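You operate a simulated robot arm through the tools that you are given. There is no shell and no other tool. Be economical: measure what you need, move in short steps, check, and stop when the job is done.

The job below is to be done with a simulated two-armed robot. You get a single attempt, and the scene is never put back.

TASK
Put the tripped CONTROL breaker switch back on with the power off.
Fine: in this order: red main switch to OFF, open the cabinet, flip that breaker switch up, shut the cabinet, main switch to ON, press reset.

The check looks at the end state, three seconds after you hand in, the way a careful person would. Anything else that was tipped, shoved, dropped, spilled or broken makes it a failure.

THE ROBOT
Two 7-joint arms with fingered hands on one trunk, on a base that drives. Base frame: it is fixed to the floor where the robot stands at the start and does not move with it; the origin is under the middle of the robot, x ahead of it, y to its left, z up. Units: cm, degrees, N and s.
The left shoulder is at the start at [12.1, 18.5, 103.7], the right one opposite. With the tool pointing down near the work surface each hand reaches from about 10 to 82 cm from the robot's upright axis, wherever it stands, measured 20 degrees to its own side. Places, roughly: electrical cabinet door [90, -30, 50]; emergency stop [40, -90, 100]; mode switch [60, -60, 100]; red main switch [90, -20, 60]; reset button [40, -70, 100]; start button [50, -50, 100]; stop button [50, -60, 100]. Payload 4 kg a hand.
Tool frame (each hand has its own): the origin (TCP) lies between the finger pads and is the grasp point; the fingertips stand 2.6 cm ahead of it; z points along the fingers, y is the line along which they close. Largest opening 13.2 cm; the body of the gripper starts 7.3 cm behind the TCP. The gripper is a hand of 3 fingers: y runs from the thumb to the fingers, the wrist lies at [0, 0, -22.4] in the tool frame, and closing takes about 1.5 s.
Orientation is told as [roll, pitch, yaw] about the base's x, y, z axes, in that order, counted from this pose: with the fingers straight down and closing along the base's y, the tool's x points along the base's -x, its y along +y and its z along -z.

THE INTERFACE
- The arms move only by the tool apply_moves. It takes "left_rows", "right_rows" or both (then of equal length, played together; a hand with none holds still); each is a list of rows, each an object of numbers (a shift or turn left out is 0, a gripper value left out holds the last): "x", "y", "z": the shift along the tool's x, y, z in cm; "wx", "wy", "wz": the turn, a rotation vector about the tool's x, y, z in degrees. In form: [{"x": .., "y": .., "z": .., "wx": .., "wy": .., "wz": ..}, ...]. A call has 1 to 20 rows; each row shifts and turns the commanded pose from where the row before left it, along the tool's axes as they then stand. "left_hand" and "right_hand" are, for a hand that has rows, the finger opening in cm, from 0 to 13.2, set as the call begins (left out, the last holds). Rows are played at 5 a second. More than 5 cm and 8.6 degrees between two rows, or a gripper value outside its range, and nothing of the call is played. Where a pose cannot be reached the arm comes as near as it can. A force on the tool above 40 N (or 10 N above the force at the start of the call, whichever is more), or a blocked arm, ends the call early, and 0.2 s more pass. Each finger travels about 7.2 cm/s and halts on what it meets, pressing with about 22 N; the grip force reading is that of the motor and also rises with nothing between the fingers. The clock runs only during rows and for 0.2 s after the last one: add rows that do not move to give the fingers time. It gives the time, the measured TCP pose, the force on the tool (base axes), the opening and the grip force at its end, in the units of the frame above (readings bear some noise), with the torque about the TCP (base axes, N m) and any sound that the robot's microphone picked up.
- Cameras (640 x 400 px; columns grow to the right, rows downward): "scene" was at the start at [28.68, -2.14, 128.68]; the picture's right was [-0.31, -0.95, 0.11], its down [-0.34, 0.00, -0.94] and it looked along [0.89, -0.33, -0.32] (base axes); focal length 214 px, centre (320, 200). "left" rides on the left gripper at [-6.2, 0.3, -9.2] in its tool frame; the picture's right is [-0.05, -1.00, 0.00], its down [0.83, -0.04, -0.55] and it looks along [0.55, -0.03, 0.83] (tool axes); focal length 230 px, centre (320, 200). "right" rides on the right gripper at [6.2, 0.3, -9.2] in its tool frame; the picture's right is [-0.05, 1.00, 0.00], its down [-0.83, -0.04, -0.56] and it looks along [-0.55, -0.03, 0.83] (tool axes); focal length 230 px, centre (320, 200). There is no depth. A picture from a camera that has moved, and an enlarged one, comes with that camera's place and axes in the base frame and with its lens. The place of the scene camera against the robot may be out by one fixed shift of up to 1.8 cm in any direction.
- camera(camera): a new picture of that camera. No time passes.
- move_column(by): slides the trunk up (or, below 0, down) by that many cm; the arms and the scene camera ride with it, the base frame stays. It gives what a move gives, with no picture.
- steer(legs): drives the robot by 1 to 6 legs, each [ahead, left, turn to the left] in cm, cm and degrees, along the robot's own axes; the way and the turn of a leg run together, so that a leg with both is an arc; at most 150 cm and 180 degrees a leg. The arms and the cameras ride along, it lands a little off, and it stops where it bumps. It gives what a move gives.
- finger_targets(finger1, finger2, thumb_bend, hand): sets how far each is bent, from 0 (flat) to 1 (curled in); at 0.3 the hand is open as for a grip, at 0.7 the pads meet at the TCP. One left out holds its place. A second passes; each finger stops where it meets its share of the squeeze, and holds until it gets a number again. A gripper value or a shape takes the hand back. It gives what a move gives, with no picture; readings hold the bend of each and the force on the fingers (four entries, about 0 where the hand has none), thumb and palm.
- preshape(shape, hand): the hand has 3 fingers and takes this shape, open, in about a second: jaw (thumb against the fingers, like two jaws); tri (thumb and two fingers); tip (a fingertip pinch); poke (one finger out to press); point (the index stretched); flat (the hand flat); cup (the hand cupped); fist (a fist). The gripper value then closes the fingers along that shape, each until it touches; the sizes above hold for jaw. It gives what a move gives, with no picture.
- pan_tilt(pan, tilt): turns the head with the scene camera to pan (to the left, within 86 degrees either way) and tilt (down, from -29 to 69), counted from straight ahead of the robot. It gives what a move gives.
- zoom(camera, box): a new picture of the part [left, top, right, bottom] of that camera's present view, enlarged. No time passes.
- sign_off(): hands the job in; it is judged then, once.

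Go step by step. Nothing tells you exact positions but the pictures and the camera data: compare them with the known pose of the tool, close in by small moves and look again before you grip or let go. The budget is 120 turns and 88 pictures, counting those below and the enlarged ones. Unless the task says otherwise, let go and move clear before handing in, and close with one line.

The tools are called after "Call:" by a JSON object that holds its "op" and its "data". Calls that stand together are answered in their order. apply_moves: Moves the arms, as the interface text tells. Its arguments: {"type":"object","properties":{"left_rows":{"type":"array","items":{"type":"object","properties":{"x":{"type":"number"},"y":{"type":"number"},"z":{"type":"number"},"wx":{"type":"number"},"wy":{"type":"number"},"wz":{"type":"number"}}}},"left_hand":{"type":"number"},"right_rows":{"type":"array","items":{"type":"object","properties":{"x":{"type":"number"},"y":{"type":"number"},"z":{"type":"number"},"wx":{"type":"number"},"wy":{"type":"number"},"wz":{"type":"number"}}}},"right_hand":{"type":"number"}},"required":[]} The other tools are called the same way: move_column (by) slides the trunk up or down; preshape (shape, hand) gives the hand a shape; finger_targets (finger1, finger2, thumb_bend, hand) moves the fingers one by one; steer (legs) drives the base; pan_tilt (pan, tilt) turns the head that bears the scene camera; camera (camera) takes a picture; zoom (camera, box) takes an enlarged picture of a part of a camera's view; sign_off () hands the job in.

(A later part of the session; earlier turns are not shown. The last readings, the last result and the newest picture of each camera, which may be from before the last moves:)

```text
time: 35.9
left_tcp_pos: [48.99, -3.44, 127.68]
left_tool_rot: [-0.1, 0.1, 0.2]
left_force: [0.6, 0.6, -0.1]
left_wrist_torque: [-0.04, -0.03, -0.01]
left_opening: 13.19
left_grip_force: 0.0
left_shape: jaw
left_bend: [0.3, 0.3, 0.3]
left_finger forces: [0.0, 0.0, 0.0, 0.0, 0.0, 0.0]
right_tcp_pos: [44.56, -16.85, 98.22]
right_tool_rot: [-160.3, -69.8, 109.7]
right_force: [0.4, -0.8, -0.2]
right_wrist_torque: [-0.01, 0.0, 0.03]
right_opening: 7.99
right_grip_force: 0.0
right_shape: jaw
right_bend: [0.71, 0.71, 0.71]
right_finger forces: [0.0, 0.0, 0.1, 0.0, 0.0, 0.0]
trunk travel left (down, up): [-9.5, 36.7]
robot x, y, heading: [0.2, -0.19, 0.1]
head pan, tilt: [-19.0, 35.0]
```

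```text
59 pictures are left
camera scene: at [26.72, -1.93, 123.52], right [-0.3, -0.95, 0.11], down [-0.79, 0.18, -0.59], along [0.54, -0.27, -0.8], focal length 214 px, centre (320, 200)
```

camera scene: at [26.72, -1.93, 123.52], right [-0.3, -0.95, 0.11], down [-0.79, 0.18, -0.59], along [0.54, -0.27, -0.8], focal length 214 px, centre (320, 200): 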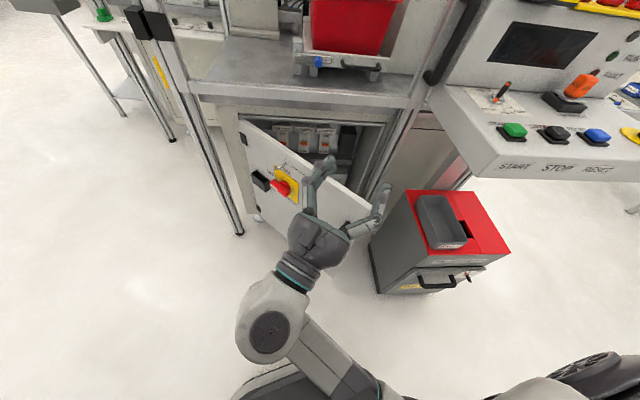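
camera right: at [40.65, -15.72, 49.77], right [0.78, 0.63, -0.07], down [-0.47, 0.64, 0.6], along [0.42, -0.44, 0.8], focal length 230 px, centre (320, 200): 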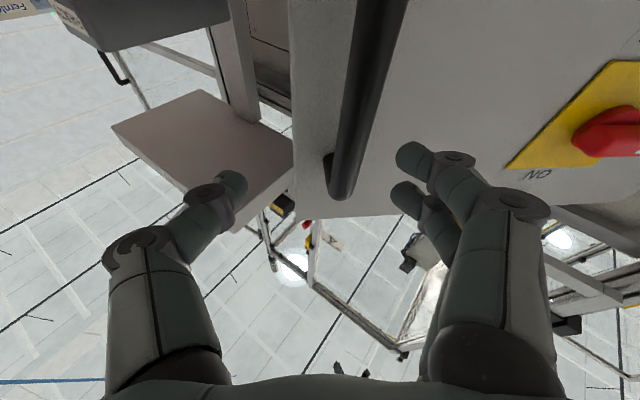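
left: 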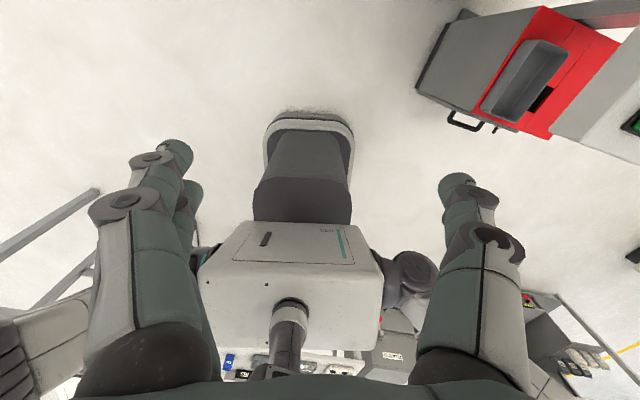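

The right hand is above the door top. I'll turn it to point down and shift it right, and move the left arm aside for room. Then I can hook the door's top corner from the inside with fingers pointing down.

Call:
{"op": "apply_moves", "data": {"left_rows": [{"y": 4}, {"y": 4}, {"y": 4}, {"y": 4}, {}, {}, {}, {}, {}, {}, {}, {}, {}], "right_rows": [{"wy": 8.4, "y": -1}, {"wy": 8.4, "y": -1}, {"wy": 8.4, "y": -1}, {"wy": 8.4, "y": -1}, {"wy": 8.4, "y": -1}, {"wy": 8.4, "y": -1}, {"wy": 8.4, "y": -1}, {"wy": 8.4, "y": -0.5}, {"wy": 8.4, "y": -0.5}, {"wy": 8.4}, {"wy": 8.4}, {"wy": 8.4}, {"wy": 8.4}], "right_hand": 2}}

Call:
{"op": "camera", "data": {"camera": "scene"}}

```text
time: 36.7
left_tcp_pos: [48.78, 7.35, 127.56]
left_tool_rot: [-0.1, -0.1, 0.3]
left_force: [-0.1, 0.0, 0.3]
left_wrist_torque: [0.02, -0.02, 0.01]
left_opening: 13.18
left_grip_force: 0.1
left_shape: jaw
left_bend: [0.3, 0.3, 0.3]
left_finger forces: [0.1, 0.0, 0.0, 0.0, 0.0, 0.1]
right_tcp_pos: [42.09, -18.11, 97.55]
right_tool_rot: [-113.9, -75.5, 64.2]
right_force: [0.3, -0.6, 0.0]
right_wrist_torque: [0.01, 0.02, 0.02]
right_opening: 2.04
right_grip_force: 0.0
right_shape: jaw
right_bend: [0.73, 0.73, 0.7]
right_finger forces: [0.1, 0.0, 0.0, 0.0, 0.1, 0.0]
trunk travel left (down, up): [-9.5, 36.7]
robot x, y, heading: [0.18, 0.14, 0.2]
head pan, tilt: [-19.0, 35.0]
stopped in row 3 (right hand): the arm was blocked; the commanded pose is now the measured one
```

```text
58 pictures are left
camera scene: at [26.68, -1.83, 123.51], right [-0.3, -0.95, 0.11], down [-0.79, 0.18, -0.59], along [0.54, -0.27, -0.8], focal length 214 px, centre (320, 200)
```

scene: 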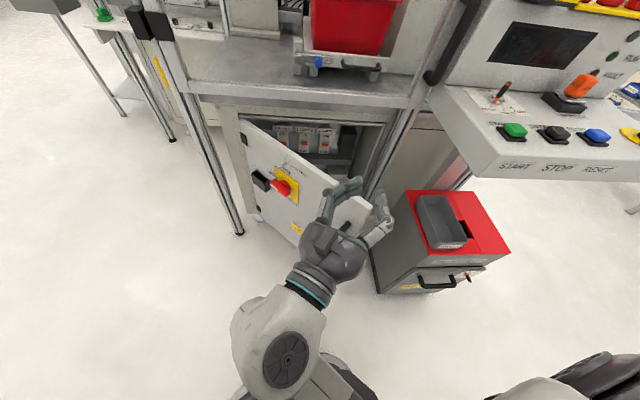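

The arm is folded too tightly here. I'll move the hand out over the door to stretch the arm, then turn it down.

Call:
{"op": "apply_moves", "data": {"right_rows": [{"z": 3.9, "y": 0.9}, {"z": 3.9, "y": 0.9}, {"z": 3.9, "y": 0.9}, {"z": 3.9, "y": 0.9}, {"z": 3.9, "y": 0.9}, {"wx": -8}, {"wx": -8}, {"wx": -8}, {"wx": -8}]}}

Call:
{"op": "apply_moves", "data": {"right_rows": [{"wy": 8}, {"wy": 8}, {"wy": 8}, {"wy": 8}, {"wy": 8}, {"wy": 8}, {"wy": 8}]}}

Call:
{"op": "camera", "data": {"camera": "scene"}}

Call:
{"op": "camera", "data": {"camera": "right"}}

```text
time: 37.7
left_tcp_pos: [48.79, 7.22, 127.7]
left_tool_rot: [-0.1, -0.2, 0.2]
left_force: [0.0, 0.2, -0.3]
left_wrist_torque: [-0.01, 0.02, 0.02]
left_opening: 13.21
left_grip_force: 0.1
left_shape: jaw
left_bend: [0.3, 0.3, 0.3]
left_finger forces: [0.0, 0.0, 0.0, 0.1, 0.0, 0.0]
right_tcp_pos: [53.12, -27.6, 91.21]
right_tool_rot: [-96.0, -66.5, 48.2]
right_force: [0.0, 0.4, 0.5]
right_wrist_torque: [0.02, 0.02, 0.01]
right_opening: 2.04
right_grip_force: 0.1
right_shape: jaw
right_bend: [0.73, 0.73, 0.7]
right_finger forces: [0.1, 0.1, 0.1, 0.1, 0.0, 0.2]
trunk travel left (down, up): [-9.5, 36.7]
robot x, y, heading: [0.09, -0.06, 0.2]
head pan, tilt: [-19.0, 35.0]
stopped in row 5 (right hand): the arm was blocked; the commanded pose is now the measured one
```

```text
time: 38.3
left_tcp_pos: [48.69, 7.31, 127.59]
left_tool_rot: [0.0, -0.3, 0.2]
left_force: [-0.7, 0.3, -0.7]
left_wrist_torque: [-0.03, -0.04, 0.02]
left_opening: 13.21
left_grip_force: 0.1
left_shape: jaw
left_bend: [0.3, 0.3, 0.3]
left_finger forces: [0.0, 0.0, 0.0, 0.0, 0.1, 0.1]
right_tcp_pos: [52.28, -28.51, 88.86]
right_tool_rot: [-84.7, -55.7, 34.5]
right_force: [0.1, -0.7, 0.8]
right_wrist_torque: [0.0, -0.01, 0.01]
right_opening: 2.03
right_grip_force: 0.1
right_shape: jaw
right_bend: [0.73, 0.73, 0.7]
right_finger forces: [0.0, 0.0, 0.0, 0.0, 0.1, 0.0]
trunk travel left (down, up): [-9.5, 36.7]
robot x, y, heading: [-0.32, 0.28, -0.0]
head pan, tilt: [-19.0, 35.0]
stopped in row 2 (right hand): the arm was blocked; the commanded pose is now the measured one
```

```text
57 pictures are left
camera scene: at [26.64, -1.98, 123.6], right [-0.3, -0.95, 0.11], down [-0.79, 0.18, -0.59], along [0.54, -0.27, -0.8], focal length 214 px, centre (320, 200)
```

scene: 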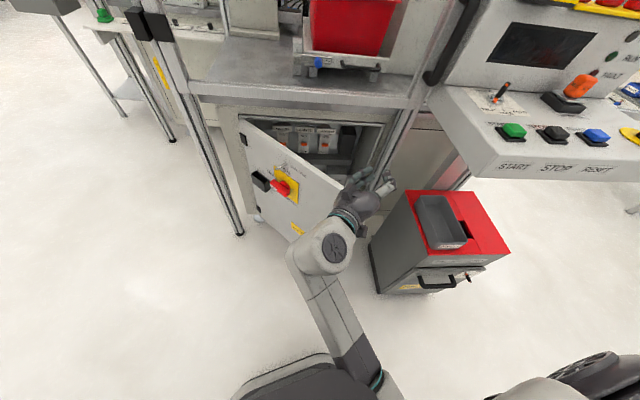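

```text
56 pictures are left
camera right: at [43.7, -23.18, 84.1], right [0.65, 0.56, -0.52], down [0.01, 0.67, 0.74], along [0.76, -0.48, 0.43], focal length 230 px, centre (320, 200)
```

right: 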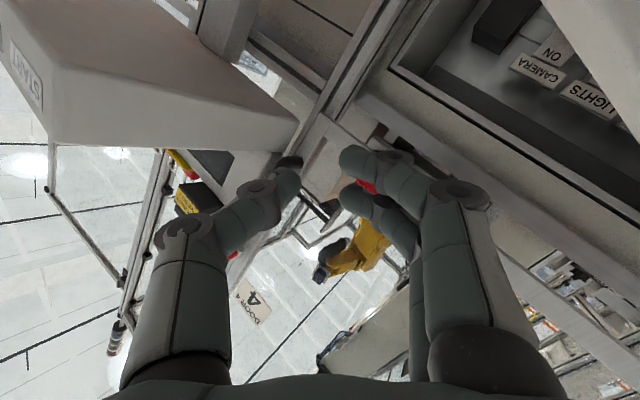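

The wrist is limited by its yaw to the right. I'll swing the hand back to point straight ahead, above the door's edge.

Call:
{"op": "apply_moves", "data": {"right_rows": [{"wx": -6.8, "wy": -4.2, "wz": -0.5, "x": -0.9, "y": -0.5}, {"wx": -6.8, "wy": -4.2, "wz": -0.5, "x": -0.9, "y": -0.5}, {"wx": -6.8, "wy": -4.2, "wz": -0.5, "x": -0.9, "y": -0.5}, {"wx": -6.8, "wy": -4.2, "wz": -0.5}, {"wx": -6.8, "wy": -4.2, "wz": -0.5}]}}

Call:
{"op": "camera", "data": {"camera": "scene"}}

Call:
{"op": "camera", "data": {"camera": "right"}}

```text
time: 39.5
left_tcp_pos: [48.95, 7.25, 127.51]
left_tool_rot: [-0.2, -0.1, 0.2]
left_force: [0.7, -0.1, 0.0]
left_wrist_torque: [0.0, 0.0, -0.03]
left_opening: 13.18
left_grip_force: 0.0
left_shape: jaw
left_bend: [0.3, 0.3, 0.3]
left_finger forces: [0.1, 0.0, 0.0, 0.0, 0.1, 0.1]
right_tcp_pos: [52.79, -28.39, 91.74]
right_tool_rot: [-83.1, -54.9, 61.2]
right_force: [-0.6, 0.8, 1.2]
right_wrist_torque: [0.03, 0.0, -0.03]
right_opening: 2.02
right_grip_force: 0.1
right_shape: jaw
right_bend: [0.73, 0.73, 0.7]
right_finger forces: [0.0, 0.0, 0.0, 0.1, 0.0, 0.1]
right hand out of reach, approached as far as the arm can: row 4, 5
trunk travel left (down, up): [-9.5, 36.7]
robot x, y, heading: [0.03, 0.29, 0.4]
head pan, tilt: [-19.0, 35.0]
```

```text
55 pictures are left
camera scene: at [26.74, -2.04, 123.49], right [-0.3, -0.95, 0.11], down [-0.79, 0.19, -0.59], along [0.54, -0.27, -0.8], focal length 214 px, centre (320, 200)
```

scene: 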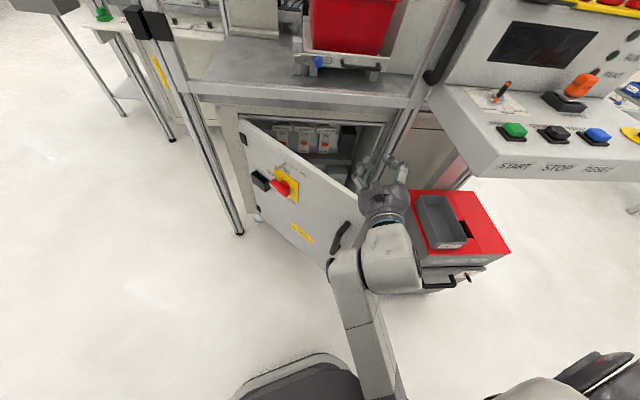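

```text
54 pictures are left
camera right: at [42.59, -27.71, 87.2], right [0.3, 0.8, -0.53], down [-0.29, 0.6, 0.74], along [0.91, -0.07, 0.41], focal length 230 px, centre (320, 200)
```

right: 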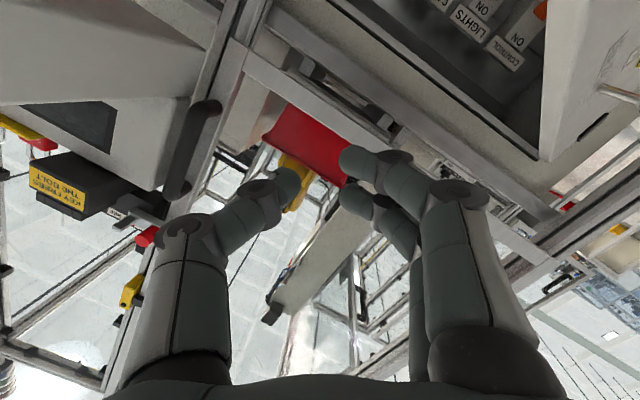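

I'm above the door edge and can read the labels CAMERA, LIGHTS and CONTROL inside. I'll go forward-right past the door edge, then lower to be on its inner side.

Call:
{"op": "apply_moves", "data": {"right_rows": [{"x": 0.7, "y": -1.9, "z": 4}, {"x": 0.7, "y": -1.9, "z": 4}, {"x": 0.7, "y": -1.9, "z": 4}, {"x": 0.7, "y": -1.9, "z": 4}, {"x": 3, "y": 1.9}, {"x": 3, "y": 1.9}, {"x": 3, "y": 1.9}, {"x": 3, "y": 1.9}, {"x": 3, "y": 1.9}]}}

Call:
{"op": "camera", "data": {"camera": "scene"}}

Call:
{"op": "camera", "data": {"camera": "right"}}

```text
time: 41.5
left_tcp_pos: [48.73, 7.38, 127.62]
left_tool_rot: [-0.1, 0.0, 0.2]
left_force: [-0.1, 0.1, 0.2]
left_wrist_torque: [-0.03, 0.03, 0.01]
left_opening: 13.16
left_grip_force: 0.1
left_shape: jaw
left_bend: [0.3, 0.3, 0.3]
left_finger forces: [0.1, 0.1, 0.0, 0.0, 0.1, 0.1]
right_tcp_pos: [62.87, -41.84, 74.71]
right_tool_rot: [-82.3, -55.6, 60.6]
right_force: [0.5, 0.5, -0.1]
right_wrist_torque: [0.0, -0.03, 0.02]
right_opening: 2.04
right_grip_force: 0.0
right_shape: jaw
right_bend: [0.73, 0.73, 0.7]
right_finger forces: [0.0, 0.0, 0.1, 0.0, 0.0, 0.0]
trunk travel left (down, up): [-9.5, 36.7]
robot x, y, heading: [0.13, -0.11, 0.1]
head pan, tilt: [-19.0, 35.0]
```

```text
53 pictures are left
camera scene: at [26.76, -1.97, 123.5], right [-0.3, -0.95, 0.11], down [-0.79, 0.18, -0.59], along [0.54, -0.27, -0.8], focal length 214 px, centre (320, 200)
```

scene: 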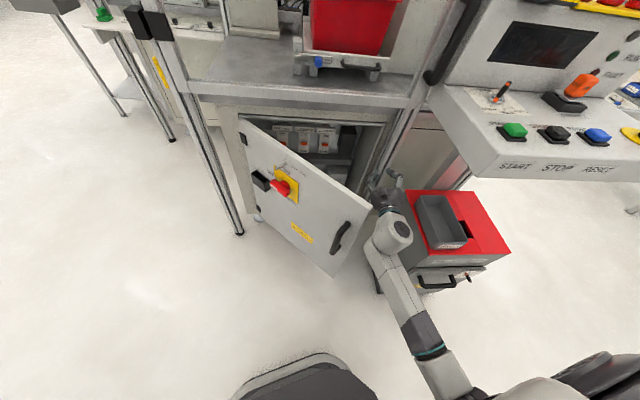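

```text
52 pictures are left
camera right: at [52.77, -41.09, 70.13], right [0.3, 0.8, -0.52], down [-0.29, 0.59, 0.75], along [0.91, -0.07, 0.41], focal length 230 px, centre (320, 200)
```

right: 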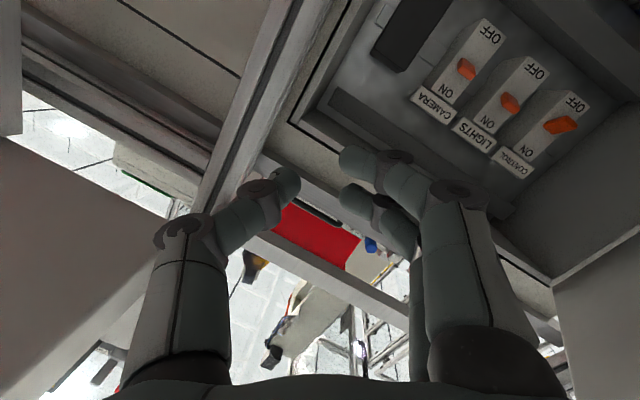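

I can clearly see the CONTROL breaker, tripped low, while LIGHTS and CAMERA are up. The hand is on the inner side of the door; I'll push the door wider to the left.

Call:
{"op": "apply_moves", "data": {"right_rows": [{"x": -1.35, "y": 2.4, "z": -1.17}, {"x": -1.35, "y": 2.4, "z": -1.17}, {"x": -1.35, "y": 2.4, "z": -1.17}, {"x": -1.35, "y": 2.4, "z": -1.17}, {"x": -1.35, "y": 2.4, "z": -1.17}]}}

Call:
{"op": "camera", "data": {"camera": "scene"}}

```text
time: 41.9
left_tcp_pos: [48.85, 7.2, 127.61]
left_tool_rot: [-0.1, -0.1, 0.1]
left_force: [-0.5, 0.6, -0.3]
left_wrist_torque: [-0.04, -0.01, -0.01]
left_opening: 13.2
left_grip_force: 0.0
left_shape: jaw
left_bend: [0.3, 0.3, 0.3]
left_finger forces: [0.0, 0.1, 0.0, 0.0, 0.0, 0.1]
right_tcp_pos: [62.53, -39.62, 74.54]
right_tool_rot: [-82.2, -55.4, 59.7]
right_force: [0.3, -0.2, 0.6]
right_wrist_torque: [0.01, 0.0, -0.01]
right_opening: 1.98
right_grip_force: 0.0
right_shape: jaw
right_bend: [0.73, 0.73, 0.7]
right_finger forces: [0.0, 0.0, 0.1, 0.1, 0.0, 0.0]
trunk travel left (down, up): [-9.5, 36.7]
robot x, y, heading: [-0.22, -0.1, -0.2]
head pan, tilt: [-19.0, 35.0]
stopped in row 2 (right hand): the force on the tool passed its limit at 55 N (the readings are from after the stop); the commanded pose is now the measured one
```

```text
51 pictures are left
camera scene: at [26.67, -2.05, 123.52], right [-0.31, -0.95, 0.11], down [-0.79, 0.19, -0.59], along [0.54, -0.27, -0.8], focal length 214 px, centre (320, 200)
```

scene: 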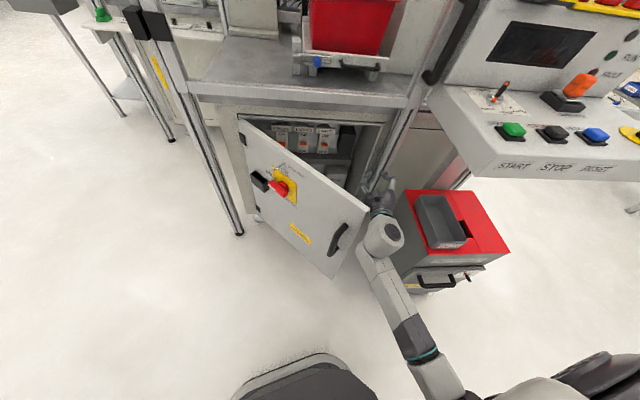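

The hand hit the door too fast; I'll push in gentler steps.

Call:
{"op": "apply_moves", "data": {"right_rows": [{"x": -0.25, "y": 0.4, "z": -0.2}, {"x": -0.25, "y": 0.4, "z": -0.2}, {"x": -0.25, "y": 0.4, "z": -0.2}, {"x": -0.45, "y": 0.8, "z": -0.39}, {"x": -0.45, "y": 0.8, "z": -0.39}, {"x": -0.45, "y": 0.8, "z": -0.39}, {"x": -0.45, "y": 0.8, "z": -0.39}, {"x": -0.45, "y": 0.8, "z": -0.39}, {"x": -0.45, "y": 0.8, "z": -0.39}, {"x": -0.7, "y": 1.2, "z": -0.6}, {"x": -0.7, "y": 1.2, "z": -0.6}, {"x": -0.7, "y": 1.2, "z": -0.6}, {"x": -0.7, "y": 1.2, "z": -0.6}, {"x": -0.7, "y": 1.2, "z": -0.6}]}}

Call:
{"op": "camera", "data": {"camera": "scene"}}

```text
time: 42.9
left_tcp_pos: [48.9, 7.18, 127.34]
left_tool_rot: [-0.2, 0.0, 0.0]
left_force: [0.5, -0.3, -1.3]
left_wrist_torque: [0.01, 0.01, 0.0]
left_opening: 13.2
left_grip_force: 0.0
left_shape: jaw
left_bend: [0.3, 0.3, 0.3]
left_finger forces: [0.1, 0.0, 0.1, 0.0, 0.1, 0.0]
right_tcp_pos: [62.39, -37.61, 74.45]
right_tool_rot: [-82.2, -55.4, 59.6]
right_force: [-0.1, 0.4, 0.7]
right_wrist_torque: [-0.04, -0.02, 0.01]
right_opening: 2.02
right_grip_force: 0.1
right_shape: jaw
right_bend: [0.73, 0.73, 0.7]
right_finger forces: [0.0, 0.1, 0.0, 0.1, 0.1, 0.0]
trunk travel left (down, up): [-9.5, 36.7]
robot x, y, heading: [-0.05, 0.07, -0.3]
head pan, tilt: [-19.0, 35.0]
stopped in row 4 (right hand): the force on the tool passed its limit at 48 N (the readings are from after the stop); the commanded pose is now the measured one
```

```text
50 pictures are left
camera scene: at [26.8, -2.0, 123.47], right [-0.31, -0.94, 0.11], down [-0.79, 0.19, -0.59], along [0.54, -0.27, -0.8], focal length 214 px, centre (320, 200)
```

scene: 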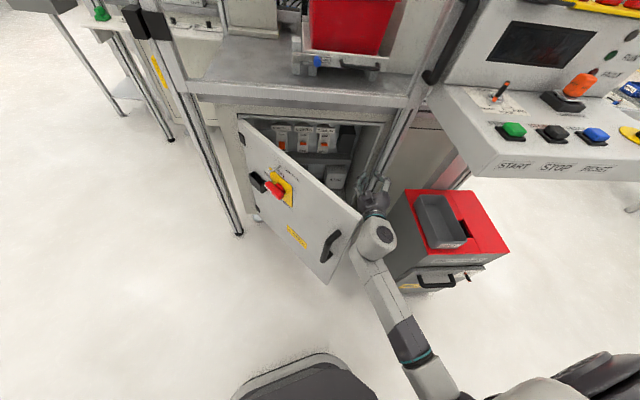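

Call:
{"op": "apply_moves", "data": {"right_rows": [{"x": -0.13, "y": 0.23, "z": -0.11}, {"x": -0.13, "y": 0.23, "z": -0.11}, {"x": -0.13, "y": 0.23, "z": -0.11}, {"x": -0.13, "y": 0.23, "z": -0.11}, {"x": -0.13, "y": 0.23, "z": -0.11}, {"x": -0.18, "y": 0.32, "z": -0.16}, {"x": -0.18, "y": 0.32, "z": -0.16}, {"x": -0.18, "y": 0.32, "z": -0.16}, {"x": -0.18, "y": 0.32, "z": -0.16}, {"x": -0.22, "y": 0.4, "z": -0.2}, {"x": -0.22, "y": 0.4, "z": -0.2}, {"x": -0.22, "y": 0.4, "z": -0.2}, {"x": -0.27, "y": 0.48, "z": -0.23}, {"x": -0.27, "y": 0.48, "z": -0.23}, {"x": -0.27, "y": 0.48, "z": -0.23}, {"x": -0.27, "y": 0.48, "z": -0.23}, {"x": -0.27, "y": 0.48, "z": -0.23}, {"x": -0.27, "y": 0.48, "z": -0.23}, {"x": -0.27, "y": 0.48, "z": -0.23}, {"x": -0.27, "y": 0.48, "z": -0.23}]}}

```text
time: 47.3
left_tcp_pos: [47.89, 4.7, 127.86]
left_tool_rot: [-0.2, -0.5, -2.0]
left_force: [0.1, 0.5, -0.7]
left_wrist_torque: [-0.04, 0.09, -0.02]
left_opening: 13.19
left_grip_force: 0.0
left_shape: jaw
left_bend: [0.3, 0.3, 0.3]
left_finger forces: [0.1, 0.0, 0.0, 0.0, 0.1, 0.1]
right_tcp_pos: [60.05, -32.33, 74.72]
right_tool_rot: [-83.3, -55.5, 57.3]
right_force: [1.1, 0.4, 0.0]
right_wrist_torque: [0.01, 0.02, 0.05]
right_opening: 2.03
right_grip_force: 0.1
right_shape: jaw
right_bend: [0.73, 0.73, 0.7]
right_finger forces: [0.0, 0.1, 0.0, 0.0, 0.1, 0.1]
trunk travel left (down, up): [-9.5, 36.7]
robot x, y, heading: [-0.03, -0.67, -2.1]
head pan, tilt: [-19.0, 35.0]
stopped in row 20 (right hand): the arm was blocked; the commanded pose is now the measured one
```

The base was turned a little by the reaction, so the forearm must be bearing on something. Let me look.

Call:
{"op": "camera", "data": {"camera": "scene"}}

Call:
{"op": "camera", "data": {"camera": "left"}}

```text
49 pictures are left
camera scene: at [25.31, -3.74, 123.75], right [-0.34, -0.93, 0.11], down [-0.77, 0.22, -0.6], along [0.53, -0.29, -0.8], focal length 214 px, centre (320, 200)
```

scene: 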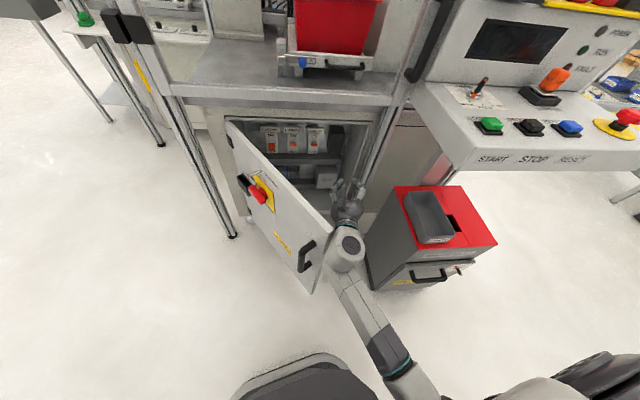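

```text
48 pictures are left
camera left: at [53.98, 4.89, 137.12], right [0.02, -1.0, 0.0], down [-0.84, -0.01, 0.55], along [-0.55, -0.01, -0.84], focal length 230 px, centre (320, 200)
```

left: 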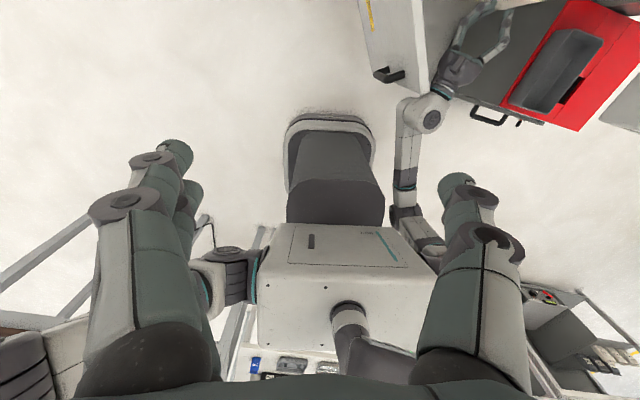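

The door is now about 60° open, with the wrist bearing on its edge. I'll use the base to push it further by driving left a little.

Call:
{"op": "steer", "data": {"legs": [[0, 8, 0]]}}

Call:
{"op": "camera", "data": {"camera": "scene"}}

```text
time: 48.1
left_tcp_pos: [48.19, 5.54, 127.54]
left_tool_rot: [0.1, -0.3, -2.7]
left_force: [1.0, 0.9, 0.6]
left_wrist_torque: [-0.04, 0.04, -0.04]
left_opening: 13.16
left_grip_force: 0.0
left_shape: jaw
left_bend: [0.3, 0.3, 0.3]
left_finger forces: [0.1, 0.1, 0.0, 0.0, 0.0, 0.0]
right_tcp_pos: [59.44, -31.91, 74.72]
right_tool_rot: [-83.2, -55.4, 56.4]
right_force: [-0.1, 0.1, -0.1]
right_wrist_torque: [-0.01, 0.04, -0.04]
right_opening: 2.01
right_grip_force: 0.1
right_shape: jaw
right_bend: [0.73, 0.73, 0.7]
right_finger forces: [0.0, 0.0, 0.0, 0.0, 0.0, 0.0]
trunk travel left (down, up): [-9.5, 36.7]
robot x, y, heading: [-0.34, 1.07, -2.8]
head pan, tilt: [-19.0, 35.0]
stopped in leg 1: the robot was blocked; the commanded pose is now the measured one
```

```text
47 pictures are left
camera scene: at [25.55, -2.46, 123.59], right [-0.35, -0.93, 0.11], down [-0.77, 0.22, -0.59], along [0.53, -0.29, -0.8], focal length 214 px, centre (320, 200)
```

scene: 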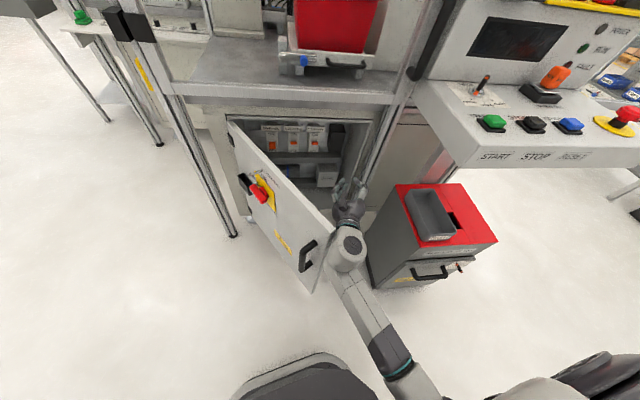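

Call:
{"op": "zoom", "data": {"camera": "scene", "box": [200, 90, 420, 310]}}

Call:
{"op": "camera", "data": {"camera": "right"}}

```text
1.82 times, centred on (310, 200) of scene
camera zoom: at [25.55, -2.46, 123.59], right [-0.35, -0.93, 0.11], down [-0.77, 0.22, -0.59], along [0.53, -0.29, -0.8], focal length 390 px, centre (338, 200)
```

zoom: 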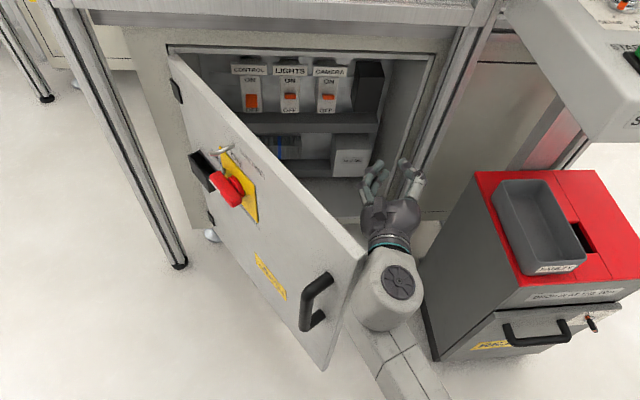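

```text
45 pictures are left
camera right: at [49.49, -30.27, 70.07], right [0.37, 0.77, -0.52], down [-0.24, 0.62, 0.75], along [0.9, -0.15, 0.42], focal length 230 px, centre (320, 200)
```

right: 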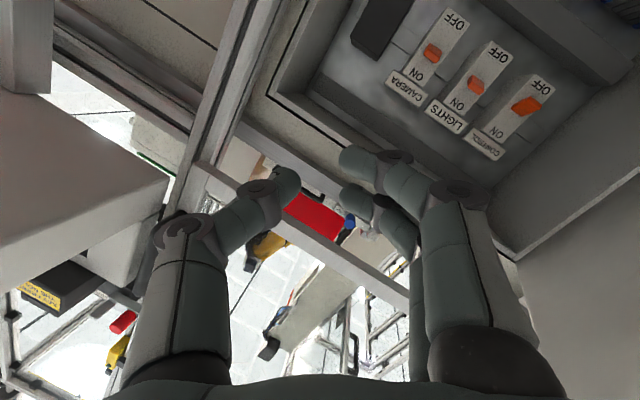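

The door, at about 58°, gives enough room: I place CONTROL at about (108,-17,54.5) and can reach it with the hand pointing straight ahead from the right side. I'll bring the hand forward and level it.

Call:
{"op": "apply_moves", "data": {"right_rows": [{"x": 1.3, "y": 1.7, "z": 2.7}, {"x": 1.3, "y": 1.7, "z": 2.7}, {"x": 1.3, "y": 1.7, "z": 2.7}, {"x": 1.3, "y": 1.7, "z": 2.7}, {"wx": -5.5, "wy": -3.4, "wz": -0.5}, {"wx": -5.5, "wy": -3.4, "wz": -0.5}, {"wx": -5.5, "wy": -3.4, "wz": -0.5}, {"wx": -5.5, "wy": -3.4, "wz": -0.5}, {"wz": 8}, {"wz": 8}, {"wz": 8}, {"wz": 8}]}}

Call:
{"op": "camera", "data": {"camera": "right"}}

Call:
{"op": "camera", "data": {"camera": "scene"}}

```text
time: 49.1
left_tcp_pos: [49.43, -2.44, 126.72]
left_tool_rot: [0.2, 0.5, -7.9]
left_force: [2.2, -0.3, -1.6]
left_wrist_torque: [-0.03, 0.16, 0.01]
left_opening: 13.19
left_grip_force: 0.1
left_shape: jaw
left_bend: [0.3, 0.3, 0.3]
left_finger forces: [0.0, 0.1, 0.0, 0.0, 0.0, 0.0]
right_tcp_pos: [65.3, -46.58, 67.84]
right_tool_rot: [-85.5, -56.4, 50.6]
right_force: [-60.4, -50.7, 33.4]
right_wrist_torque: [4.54, 3.62, 13.5]
right_opening: 2.01
right_grip_force: 0.0
right_shape: jaw
right_bend: [0.73, 0.73, 0.7]
right_finger forces: [0.0, 0.1, 0.0, 0.1, 0.0, 0.0]
trunk travel left (down, up): [-9.5, 36.7]
robot x, y, heading: [-0.24, -2.26, -7.9]
head pan, tilt: [-19.0, 35.0]
stopped in row 4 (right hand): the force on the tool passed its limit at 48 N (the readings are from after the stop); the commanded pose is now the measured one
```

```text
44 pictures are left
camera right: at [55.71, -43.67, 62.95], right [0.49, 0.71, -0.51], down [-0.18, 0.65, 0.74], along [0.86, -0.27, 0.44], focal length 230 px, centre (320, 200)
```

right: 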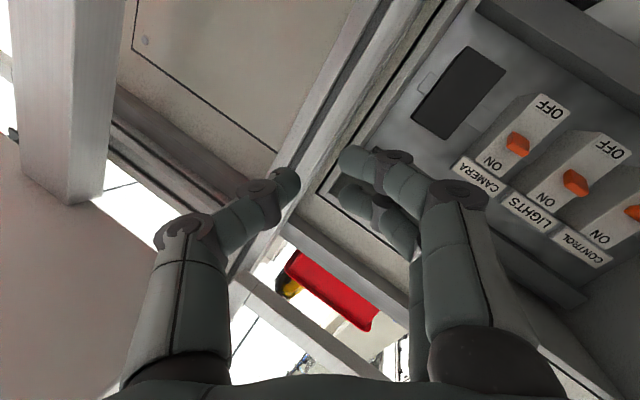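

```text
43 pictures are left
camera scene: at [25.79, -8.28, 123.15], right [-0.44, -0.89, 0.11], down [-0.75, 0.3, -0.59], along [0.49, -0.34, -0.8], focal length 214 px, centre (320, 200)
```

scene: 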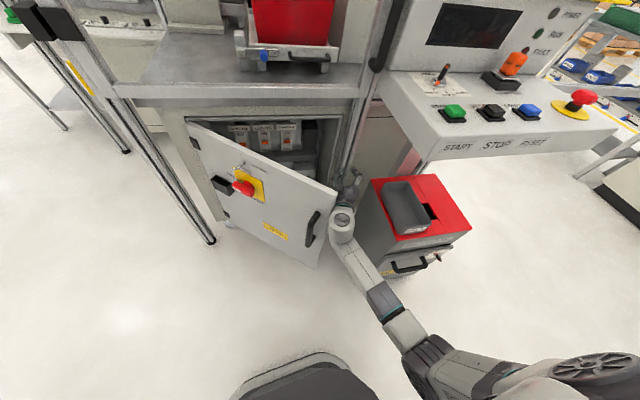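

The robot got turned by about 8° and the hand reads a sizable force. I'll look closely at what is touching before moving anything.

Call:
{"op": "zoom", "data": {"camera": "scene", "box": [240, 120, 480, 320]}}

Call:
{"op": "camera", "data": {"camera": "left"}}

```text
2.00 times, centred on (360, 220) of scene
camera zoom: at [25.79, -8.28, 123.15], right [-0.44, -0.89, 0.11], down [-0.75, 0.3, -0.59], along [0.49, -0.34, -0.8], focal length 429 px, centre (240, 160)
```

zoom: 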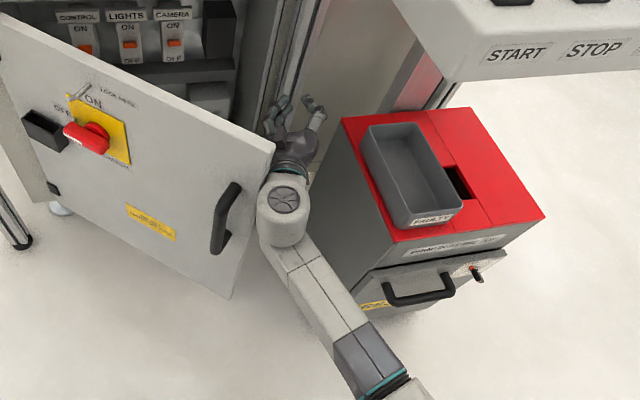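

```text
41 pictures are left
camera left: at [55.54, -2.89, 135.84], right [-0.09, -1.0, 0.0], down [-0.82, 0.07, 0.56], along [-0.56, 0.05, -0.83], focal length 230 px, centre (320, 200)
```

left: 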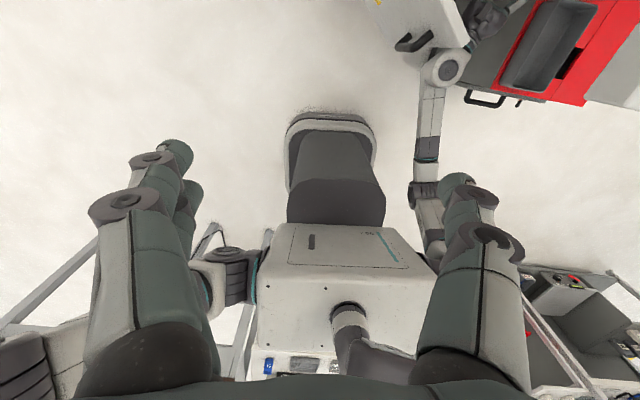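

The door's edge sits in the notch between palm and wrist, so pushing forward only jams it. I'll ease off, lift the right hand out above the door, and then use the left hand pointing down over the door's top edge to open it wider.

Call:
{"op": "apply_moves", "data": {"right_rows": [{"x": 0.2, "y": -0.9, "z": -0.3}, {"x": 0.2, "y": -0.9, "z": -0.3}, {"x": -0.9, "y": -0.5, "z": 0}, {"x": -1.7, "y": -1, "z": 0}, {"x": -1.7, "y": -1, "z": 0}, {"x": -1.7, "y": -1, "z": 0}]}}

Call:
{"op": "camera", "data": {"camera": "scene"}}

```text
time: 50.5
left_tcp_pos: [48.98, -1.99, 127.35]
left_tool_rot: [0.2, 0.1, -7.6]
left_force: [0.4, 0.1, -0.9]
left_wrist_torque: [0.01, -0.02, 0.01]
left_opening: 13.2
left_grip_force: 0.0
left_shape: jaw
left_bend: [0.3, 0.3, 0.3]
left_finger forces: [0.0, 0.0, 0.0, 0.0, 0.1, 0.0]
right_tcp_pos: [64.73, -45.92, 75.58]
right_tool_rot: [-85.3, -56.3, 51.6]
right_force: [0.7, -1.0, -0.2]
right_wrist_torque: [0.01, -0.02, 0.01]
right_opening: 2.03
right_grip_force: 0.0
right_shape: jaw
right_bend: [0.73, 0.73, 0.7]
right_finger forces: [0.0, 0.1, 0.1, 0.0, 0.0, 0.0]
trunk travel left (down, up): [-9.5, 36.7]
robot x, y, heading: [-0.25, -2.5, -7.8]
head pan, tilt: [-19.0, 35.0]
```

```text
40 pictures are left
camera scene: at [25.64, -7.94, 123.5], right [-0.43, -0.9, 0.11], down [-0.75, 0.29, -0.59], along [0.5, -0.34, -0.8], focal length 214 px, centre (320, 200)
```

scene: 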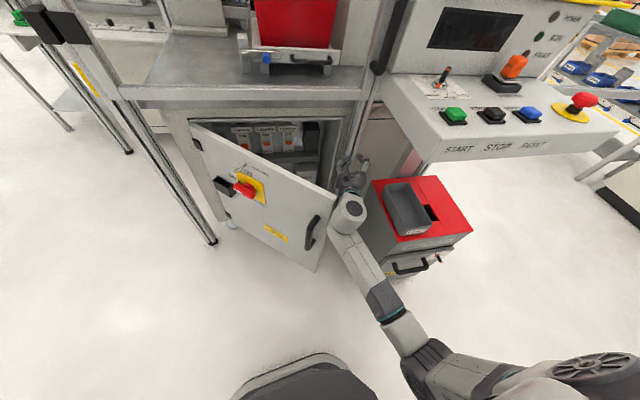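

The load is gone. I continue lifting, then pull back.

Call:
{"op": "apply_moves", "data": {"right_rows": [{"x": -2.6, "y": -1.5, "z": 0}, {"x": -2.6, "y": -1.5, "z": 0}, {"x": -2.6, "y": -1.5, "z": 0}, {"x": -2.6, "y": -1.5, "z": 0}, {"x": -2.6, "y": -1.5, "z": 0}, {"x": -2.6, "y": -1.5, "z": -1}, {"z": -3}, {"z": -3}, {"z": -3}]}}

Call:
{"op": "steer", "data": {"legs": [[0, 2, 7.8]]}}

Call:
{"op": "camera", "data": {"camera": "scene"}}

```text
time: 52.5
left_tcp_pos: [48.88, -2.04, 127.35]
left_tool_rot: [0.1, 0.0, -7.5]
left_force: [-0.9, 0.8, -0.4]
left_wrist_torque: [-0.02, -0.02, 0.01]
left_opening: 13.17
left_grip_force: 0.1
left_shape: jaw
left_bend: [0.3, 0.3, 0.3]
left_finger forces: [0.0, 0.1, 0.0, 0.1, 0.0, 0.0]
right_tcp_pos: [57.96, -39.82, 94.02]
right_tool_rot: [-85.4, -56.3, 51.6]
right_force: [-0.2, 0.4, 0.3]
right_wrist_torque: [0.04, 0.03, 0.01]
right_opening: 2.0
right_grip_force: 0.0
right_shape: jaw
right_bend: [0.73, 0.73, 0.7]
right_finger forces: [0.0, 0.0, 0.0, 0.0, 0.0, 0.1]
trunk travel left (down, up): [-9.5, 36.7]
robot x, y, heading: [-0.36, -2.68, -7.6]
head pan, tilt: [-19.0, 35.0]
```

```text
time: 53.5
left_tcp_pos: [48.58, 6.87, 127.35]
left_tool_rot: [0.1, 0.1, 0.1]
left_force: [-0.8, -0.6, 0.5]
left_wrist_torque: [-0.04, -0.03, -0.01]
left_opening: 13.19
left_grip_force: 0.0
left_shape: jaw
left_bend: [0.3, 0.3, 0.3]
left_finger forces: [0.0, 0.0, 0.0, 0.0, 0.0, 0.0]
right_tcp_pos: [62.65, -29.5, 93.98]
right_tool_rot: [-85.3, -56.2, 59.5]
right_force: [-0.2, 0.0, -0.4]
right_wrist_torque: [0.0, 0.04, -0.02]
right_opening: 1.99
right_grip_force: 0.1
right_shape: jaw
right_bend: [0.73, 0.73, 0.7]
right_finger forces: [0.0, 0.0, 0.0, 0.0, 0.1, 0.0]
trunk travel left (down, up): [-9.5, 36.7]
robot x, y, heading: [-0.25, -0.83, 0.5]
head pan, tilt: [-19.0, 35.0]
```

```text
39 pictures are left
camera scene: at [26.38, -2.39, 123.5], right [-0.3, -0.95, 0.11], down [-0.79, 0.18, -0.59], along [0.54, -0.27, -0.8], focal length 214 px, centre (320, 200)
```

scene: 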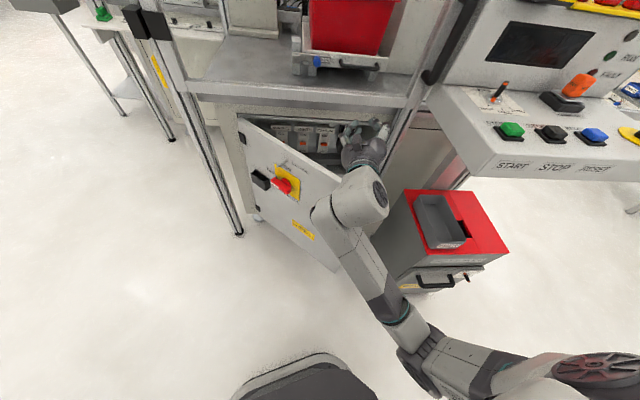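

The door is at about 45°. I'll lift the right hand to open space by its starting place and turn it to point down, as at the start.

Call:
{"op": "apply_moves", "data": {"right_rows": [{"x": -2.1, "y": -3.3, "z": -1.35}, {"x": -2.1, "y": -3.3, "z": -1.35}, {"x": -2.1, "y": -3.3, "z": -1.35}, {"x": -2.1, "y": -3.3, "z": -1.35}, {"x": -2.1, "y": -3.3, "z": -1.35}, {"x": -2.1, "y": -3.3, "z": -1.35}, {"x": -2.1, "y": -3.3, "z": -1.35}]}}

Call:
{"op": "apply_moves", "data": {"right_rows": [{"wx": -4.1, "wy": 6.9}, {"wx": -4.1, "wy": 6.9}, {"wx": -4.1, "wy": 6.9}, {"wx": -4.1, "wy": 6.9}, {"wx": -4.1, "wy": 6.9}, {"wx": -4.1, "wy": 6.9}, {"wx": -4.1, "wy": 6.9}, {"wx": -4.1, "wy": 6.9}, {"wx": -4.1, "wy": 6.9}, {"wx": -4.1, "wy": 6.9}, {"wx": -4.1, "wy": 6.9}]}}

Call:
{"op": "camera", "data": {"camera": "scene"}}

```text
time: 55.1
left_tcp_pos: [48.53, 6.7, 127.3]
left_tool_rot: [0.1, 0.1, 0.3]
left_force: [-0.3, 0.1, -0.8]
left_wrist_torque: [-0.02, 0.0, 0.0]
left_opening: 13.21
left_grip_force: 0.0
left_shape: jaw
left_bend: [0.3, 0.3, 0.3]
left_finger forces: [0.1, 0.0, 0.0, 0.1, 0.0, 0.0]
right_tcp_pos: [50.06, -35.62, 119.37]
right_tool_rot: [-85.0, -56.4, 59.3]
right_force: [0.1, -0.9, -0.3]
right_wrist_torque: [0.02, 0.04, -0.01]
right_opening: 2.02
right_grip_force: 0.1
right_shape: jaw
right_bend: [0.73, 0.73, 0.7]
right_finger forces: [0.0, 0.1, 0.0, 0.0, 0.0, 0.0]
trunk travel left (down, up): [-9.5, 36.7]
robot x, y, heading: [-0.22, -0.41, 0.2]
head pan, tilt: [-19.0, 35.0]
```

```text
time: 57.5
left_tcp_pos: [48.45, 6.81, 127.4]
left_tool_rot: [0.1, 0.0, 0.2]
left_force: [0.3, 0.0, 0.8]
left_wrist_torque: [0.0, -0.06, -0.01]
left_opening: 13.19
left_grip_force: 0.1
left_shape: jaw
left_bend: [0.3, 0.3, 0.3]
left_finger forces: [0.1, 0.0, 0.0, 0.0, 0.1, 0.0]
right_tcp_pos: [59.37, -44.48, 118.13]
right_tool_rot: [-2.2, 2.2, 4.4]
right_force: [0.3, -0.4, 0.4]
right_wrist_torque: [0.02, -0.01, 0.0]
right_opening: 2.02
right_grip_force: 0.0
right_shape: jaw
right_bend: [0.73, 0.73, 0.7]
right_finger forces: [0.0, 0.0, 0.0, 0.0, 0.1, 0.1]
right hand out of reach, approached as far as the arm can: row 3, 4, 5, 6, 7, 8
trunk travel left (down, up): [-9.5, 36.7]
robot x, y, heading: [-0.09, -0.09, 0.3]
head pan, tilt: [-19.0, 35.0]
```

```text
38 pictures are left
camera scene: at [26.25, -2.4, 123.55], right [-0.3, -0.95, 0.11], down [-0.79, 0.18, -0.59], along [0.54, -0.27, -0.8], focal length 214 px, centre (320, 200)
```

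scene: 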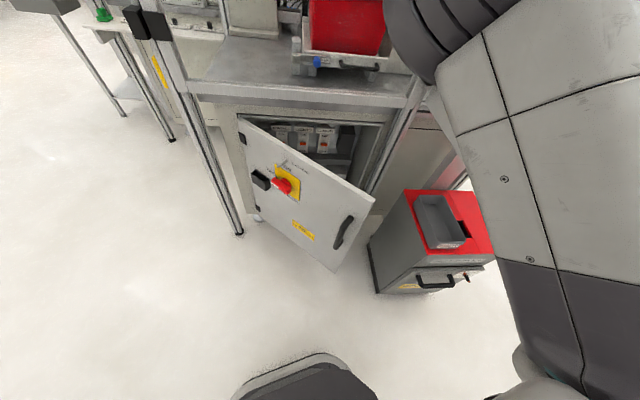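

The right hand points down again. I'll lower it on the inner side of the door so the fingers overlap the door's top by a few centimetres.

Call:
{"op": "apply_moves", "data": {"right_rows": [{"x": -0.36, "y": 1, "z": 3.9}, {"x": -0.36, "y": 1, "z": 3.9}, {"x": -0.36, "y": 1, "z": 3.9}, {"x": -0.36, "y": 1, "z": 3.9}, {"x": -0.36, "y": 0.7, "z": 3.9}, {"x": -0.36, "y": 0.6, "z": 3.9}, {"x": -0.36, "y": 0.2, "z": 3.9}, {"x": -0.36, "z": 3.9}, {"x": -0.36, "z": 3.9}, {"x": -0.36, "z": 3.9}]}}

Call:
{"op": "camera", "data": {"camera": "scene"}}

Call:
{"op": "camera", "data": {"camera": "right"}}

```text
time: 59.7
left_tcp_pos: [48.72, 6.65, 127.33]
left_tool_rot: [0.1, 0.1, 0.2]
left_force: [0.1, 0.5, -0.4]
left_wrist_torque: [0.04, 0.01, 0.02]
left_opening: 13.17
left_grip_force: 0.0
left_shape: jaw
left_bend: [0.3, 0.3, 0.3]
left_finger forces: [0.0, 0.0, 0.0, 0.0, 0.0, 0.0]
right_tcp_pos: [63.4, -44.3, 78.89]
right_tool_rot: [-2.0, 2.3, 4.2]
right_force: [0.7, -0.3, -0.2]
right_wrist_torque: [-0.02, -0.01, -0.01]
right_opening: 2.02
right_grip_force: 0.0
right_shape: jaw
right_bend: [0.73, 0.73, 0.7]
right_finger forces: [0.0, 0.0, 0.1, 0.1, 0.1, 0.1]
right hand out of reach, approached as far as the arm can: row 2, 3, 4, 5, 6
trunk travel left (down, up): [-9.5, 36.7]
robot x, y, heading: [-0.13, -0.55, 0.1]
head pan, tilt: [-19.0, 35.0]
```

```text
37 pictures are left
camera scene: at [26.46, -2.56, 123.48], right [-0.3, -0.95, 0.11], down [-0.79, 0.18, -0.59], along [0.54, -0.26, -0.8], focal length 214 px, centre (320, 200)
```

scene: 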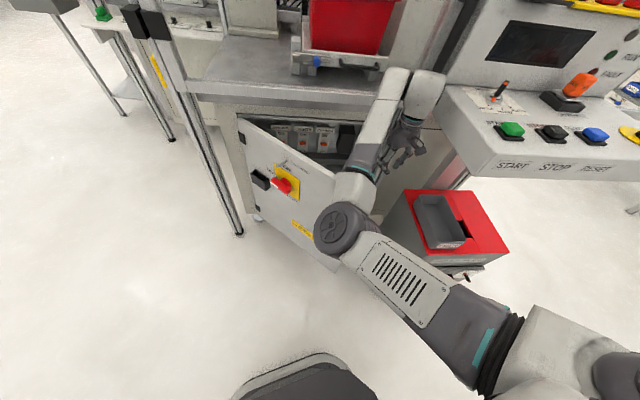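

```text
36 pictures are left
camera right: at [57.5, -44.17, 88.41], right [-0.02, 1.0, -0.04], down [0.85, 0.04, 0.52], along [0.52, -0.02, -0.85], focal length 230 px, centre (320, 200)
```

right: 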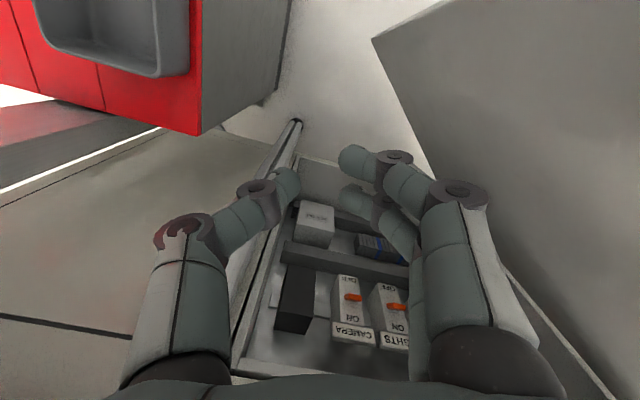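

The fingers are inside the door's top. I'll sweep left, gently at contact.

Call:
{"op": "apply_moves", "data": {"right_rows": [{"y": 1.2}, {"y": 1.2}, {"y": 1.2}, {"y": 0.8}, {"y": 0.5}, {"y": 0.5}, {"y": 0.5}, {"y": 0.5}, {"y": 0.5}, {"y": 0.5}, {"y": 0.5}, {"y": 0.5}, {"y": 0.5}, {"y": 0.6}, {"y": 0.6}, {"y": 0.6}, {"y": 0.7}, {"y": 0.7}, {"y": 0.7}, {"y": 0.7}]}}

Call:
{"op": "camera", "data": {"camera": "scene"}}

```text
time: 63.9
left_tcp_pos: [48.53, 6.66, 127.3]
left_tool_rot: [0.2, 0.1, 0.2]
left_force: [0.4, -0.7, -0.2]
left_wrist_torque: [0.0, 0.02, -0.01]
left_opening: 13.22
left_grip_force: 0.0
left_shape: jaw
left_bend: [0.3, 0.3, 0.3]
left_finger forces: [0.0, 0.0, 0.0, 0.1, 0.0, 0.0]
right_tcp_pos: [66.22, -34.05, 76.11]
right_tool_rot: [-2.2, 2.3, 4.3]
right_force: [-0.5, 0.7, 0.4]
right_wrist_torque: [-0.02, 0.03, -0.02]
right_opening: 2.02
right_grip_force: 0.1
right_shape: jaw
right_bend: [0.73, 0.73, 0.7]
right_finger forces: [0.0, 0.0, 0.0, 0.0, 0.0, 0.0]
right hand out of reach, approached as far as the arm can: row 5, 6, 7, 8, 9, 10, 11, 12, 13, 14, 15, 16, 17, 18, 19, 20
trunk travel left (down, up): [-9.5, 36.7]
robot x, y, heading: [-0.14, -0.78, 0.2]
head pan, tilt: [-19.0, 35.0]
```

```text
35 pictures are left
camera scene: at [26.39, -2.49, 123.5], right [-0.3, -0.95, 0.11], down [-0.79, 0.18, -0.59], along [0.54, -0.27, -0.8], focal length 214 px, centre (320, 200)
```

scene: 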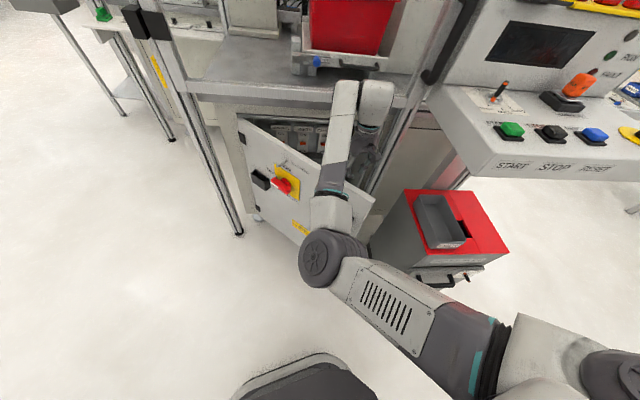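

The arm is at a limit in this posture, so I'll sweep the door by driving the base to the left instead, with the fingers now properly behind the door.

Call:
{"op": "steer", "data": {"legs": [[0, 12, 0]]}}

Call:
{"op": "camera", "data": {"camera": "scene"}}

```text
time: 65.1
left_tcp_pos: [48.66, 18.82, 127.4]
left_tool_rot: [0.1, 0.1, 0.1]
left_force: [0.3, 0.5, -0.4]
left_wrist_torque: [0.01, 0.01, 0.03]
left_opening: 13.19
left_grip_force: 0.0
left_shape: jaw
left_bend: [0.3, 0.3, 0.3]
left_finger forces: [0.0, 0.1, 0.0, 0.0, 0.1, 0.0]
right_tcp_pos: [66.32, -22.01, 76.09]
right_tool_rot: [-2.0, 2.3, 4.1]
right_force: [0.0, 0.0, -0.9]
right_wrist_torque: [-0.01, 0.01, -0.02]
right_opening: 2.0
right_grip_force: 0.0
right_shape: jaw
right_bend: [0.73, 0.73, 0.7]
right_finger forces: [0.1, 0.1, 0.0, 0.0, 0.1, 0.0]
trunk travel left (down, up): [-9.5, 36.7]
robot x, y, heading: [-0.33, 11.76, -0.1]
head pan, tilt: [-19.0, 35.0]
```

```text
34 pictures are left
camera scene: at [26.36, 9.55, 123.5], right [-0.3, -0.95, 0.11], down [-0.79, 0.18, -0.59], along [0.54, -0.27, -0.8], focal length 214 px, centre (320, 200)
```

scene: 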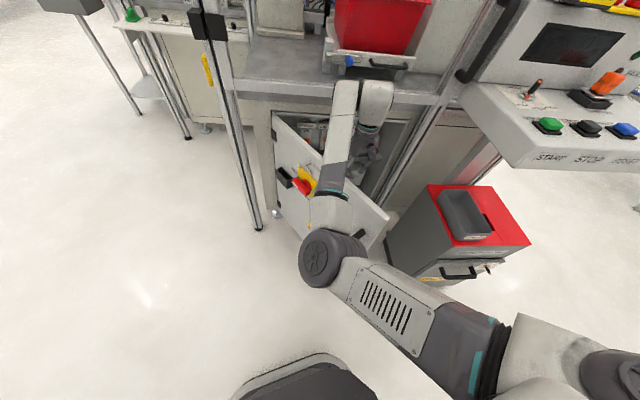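

Call:
{"op": "steer", "data": {"legs": [[0, 14, 0]]}}

Call:
{"op": "steer", "data": {"legs": [[0, 12, 0]]}}

Call:
{"op": "camera", "data": {"camera": "scene"}}

```text
time: 66.5
left_tcp_pos: [48.46, 32.76, 127.26]
left_tool_rot: [0.1, 0.1, 0.2]
left_force: [0.3, 0.5, -0.5]
left_wrist_torque: [-0.07, -0.01, -0.03]
left_opening: 13.19
left_grip_force: 0.2
left_shape: jaw
left_bend: [0.3, 0.3, 0.3]
left_finger forces: [0.0, 0.0, 0.0, 0.0, 0.0, 0.0]
right_tcp_pos: [66.18, -8.1, 76.01]
right_tool_rot: [-2.0, 2.3, 4.0]
right_force: [0.2, 0.8, 0.7]
right_wrist_torque: [-0.04, -0.02, 0.01]
right_opening: 1.98
right_grip_force: 0.1
right_shape: jaw
right_bend: [0.73, 0.73, 0.7]
right_finger forces: [0.1, 0.0, 0.0, 0.0, 0.1, 0.0]
trunk travel left (down, up): [-9.5, 36.7]
robot x, y, heading: [0.02, 25.82, 0.4]
head pan, tilt: [-19.0, 35.0]
```

```text
time: 67.7
left_tcp_pos: [48.48, 44.71, 127.39]
left_tool_rot: [0.1, 0.1, 0.2]
left_force: [1.2, 0.2, -0.2]
left_wrist_torque: [-0.01, 0.0, 0.01]
left_opening: 13.2
left_grip_force: 0.0
left_shape: jaw
left_bend: [0.3, 0.3, 0.3]
left_finger forces: [0.0, 0.1, 0.1, 0.0, 0.0, 0.0]
right_tcp_pos: [66.15, 4.06, 76.0]
right_tool_rot: [-2.2, 2.3, 4.2]
right_force: [1.1, -0.1, 0.5]
right_wrist_torque: [-0.04, -0.02, -0.01]
right_opening: 2.02
right_grip_force: 0.2
right_shape: jaw
right_bend: [0.73, 0.73, 0.7]
right_finger forces: [0.1, 0.0, 0.0, 0.1, 0.1, 0.1]
trunk travel left (down, up): [-9.5, 36.7]
robot x, y, heading: [-0.23, 37.53, 0.4]
head pan, tilt: [-19.0, 35.0]
```

```text
33 pictures are left
camera scene: at [26.29, 35.56, 123.5], right [-0.3, -0.95, 0.11], down [-0.79, 0.18, -0.59], along [0.54, -0.27, -0.8], focal length 214 px, centre (320, 200)
```

scene: 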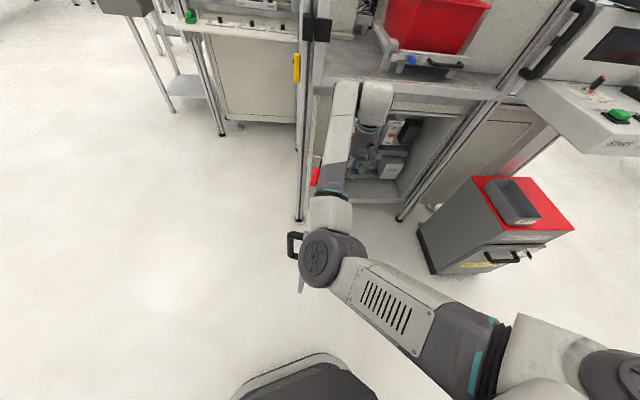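

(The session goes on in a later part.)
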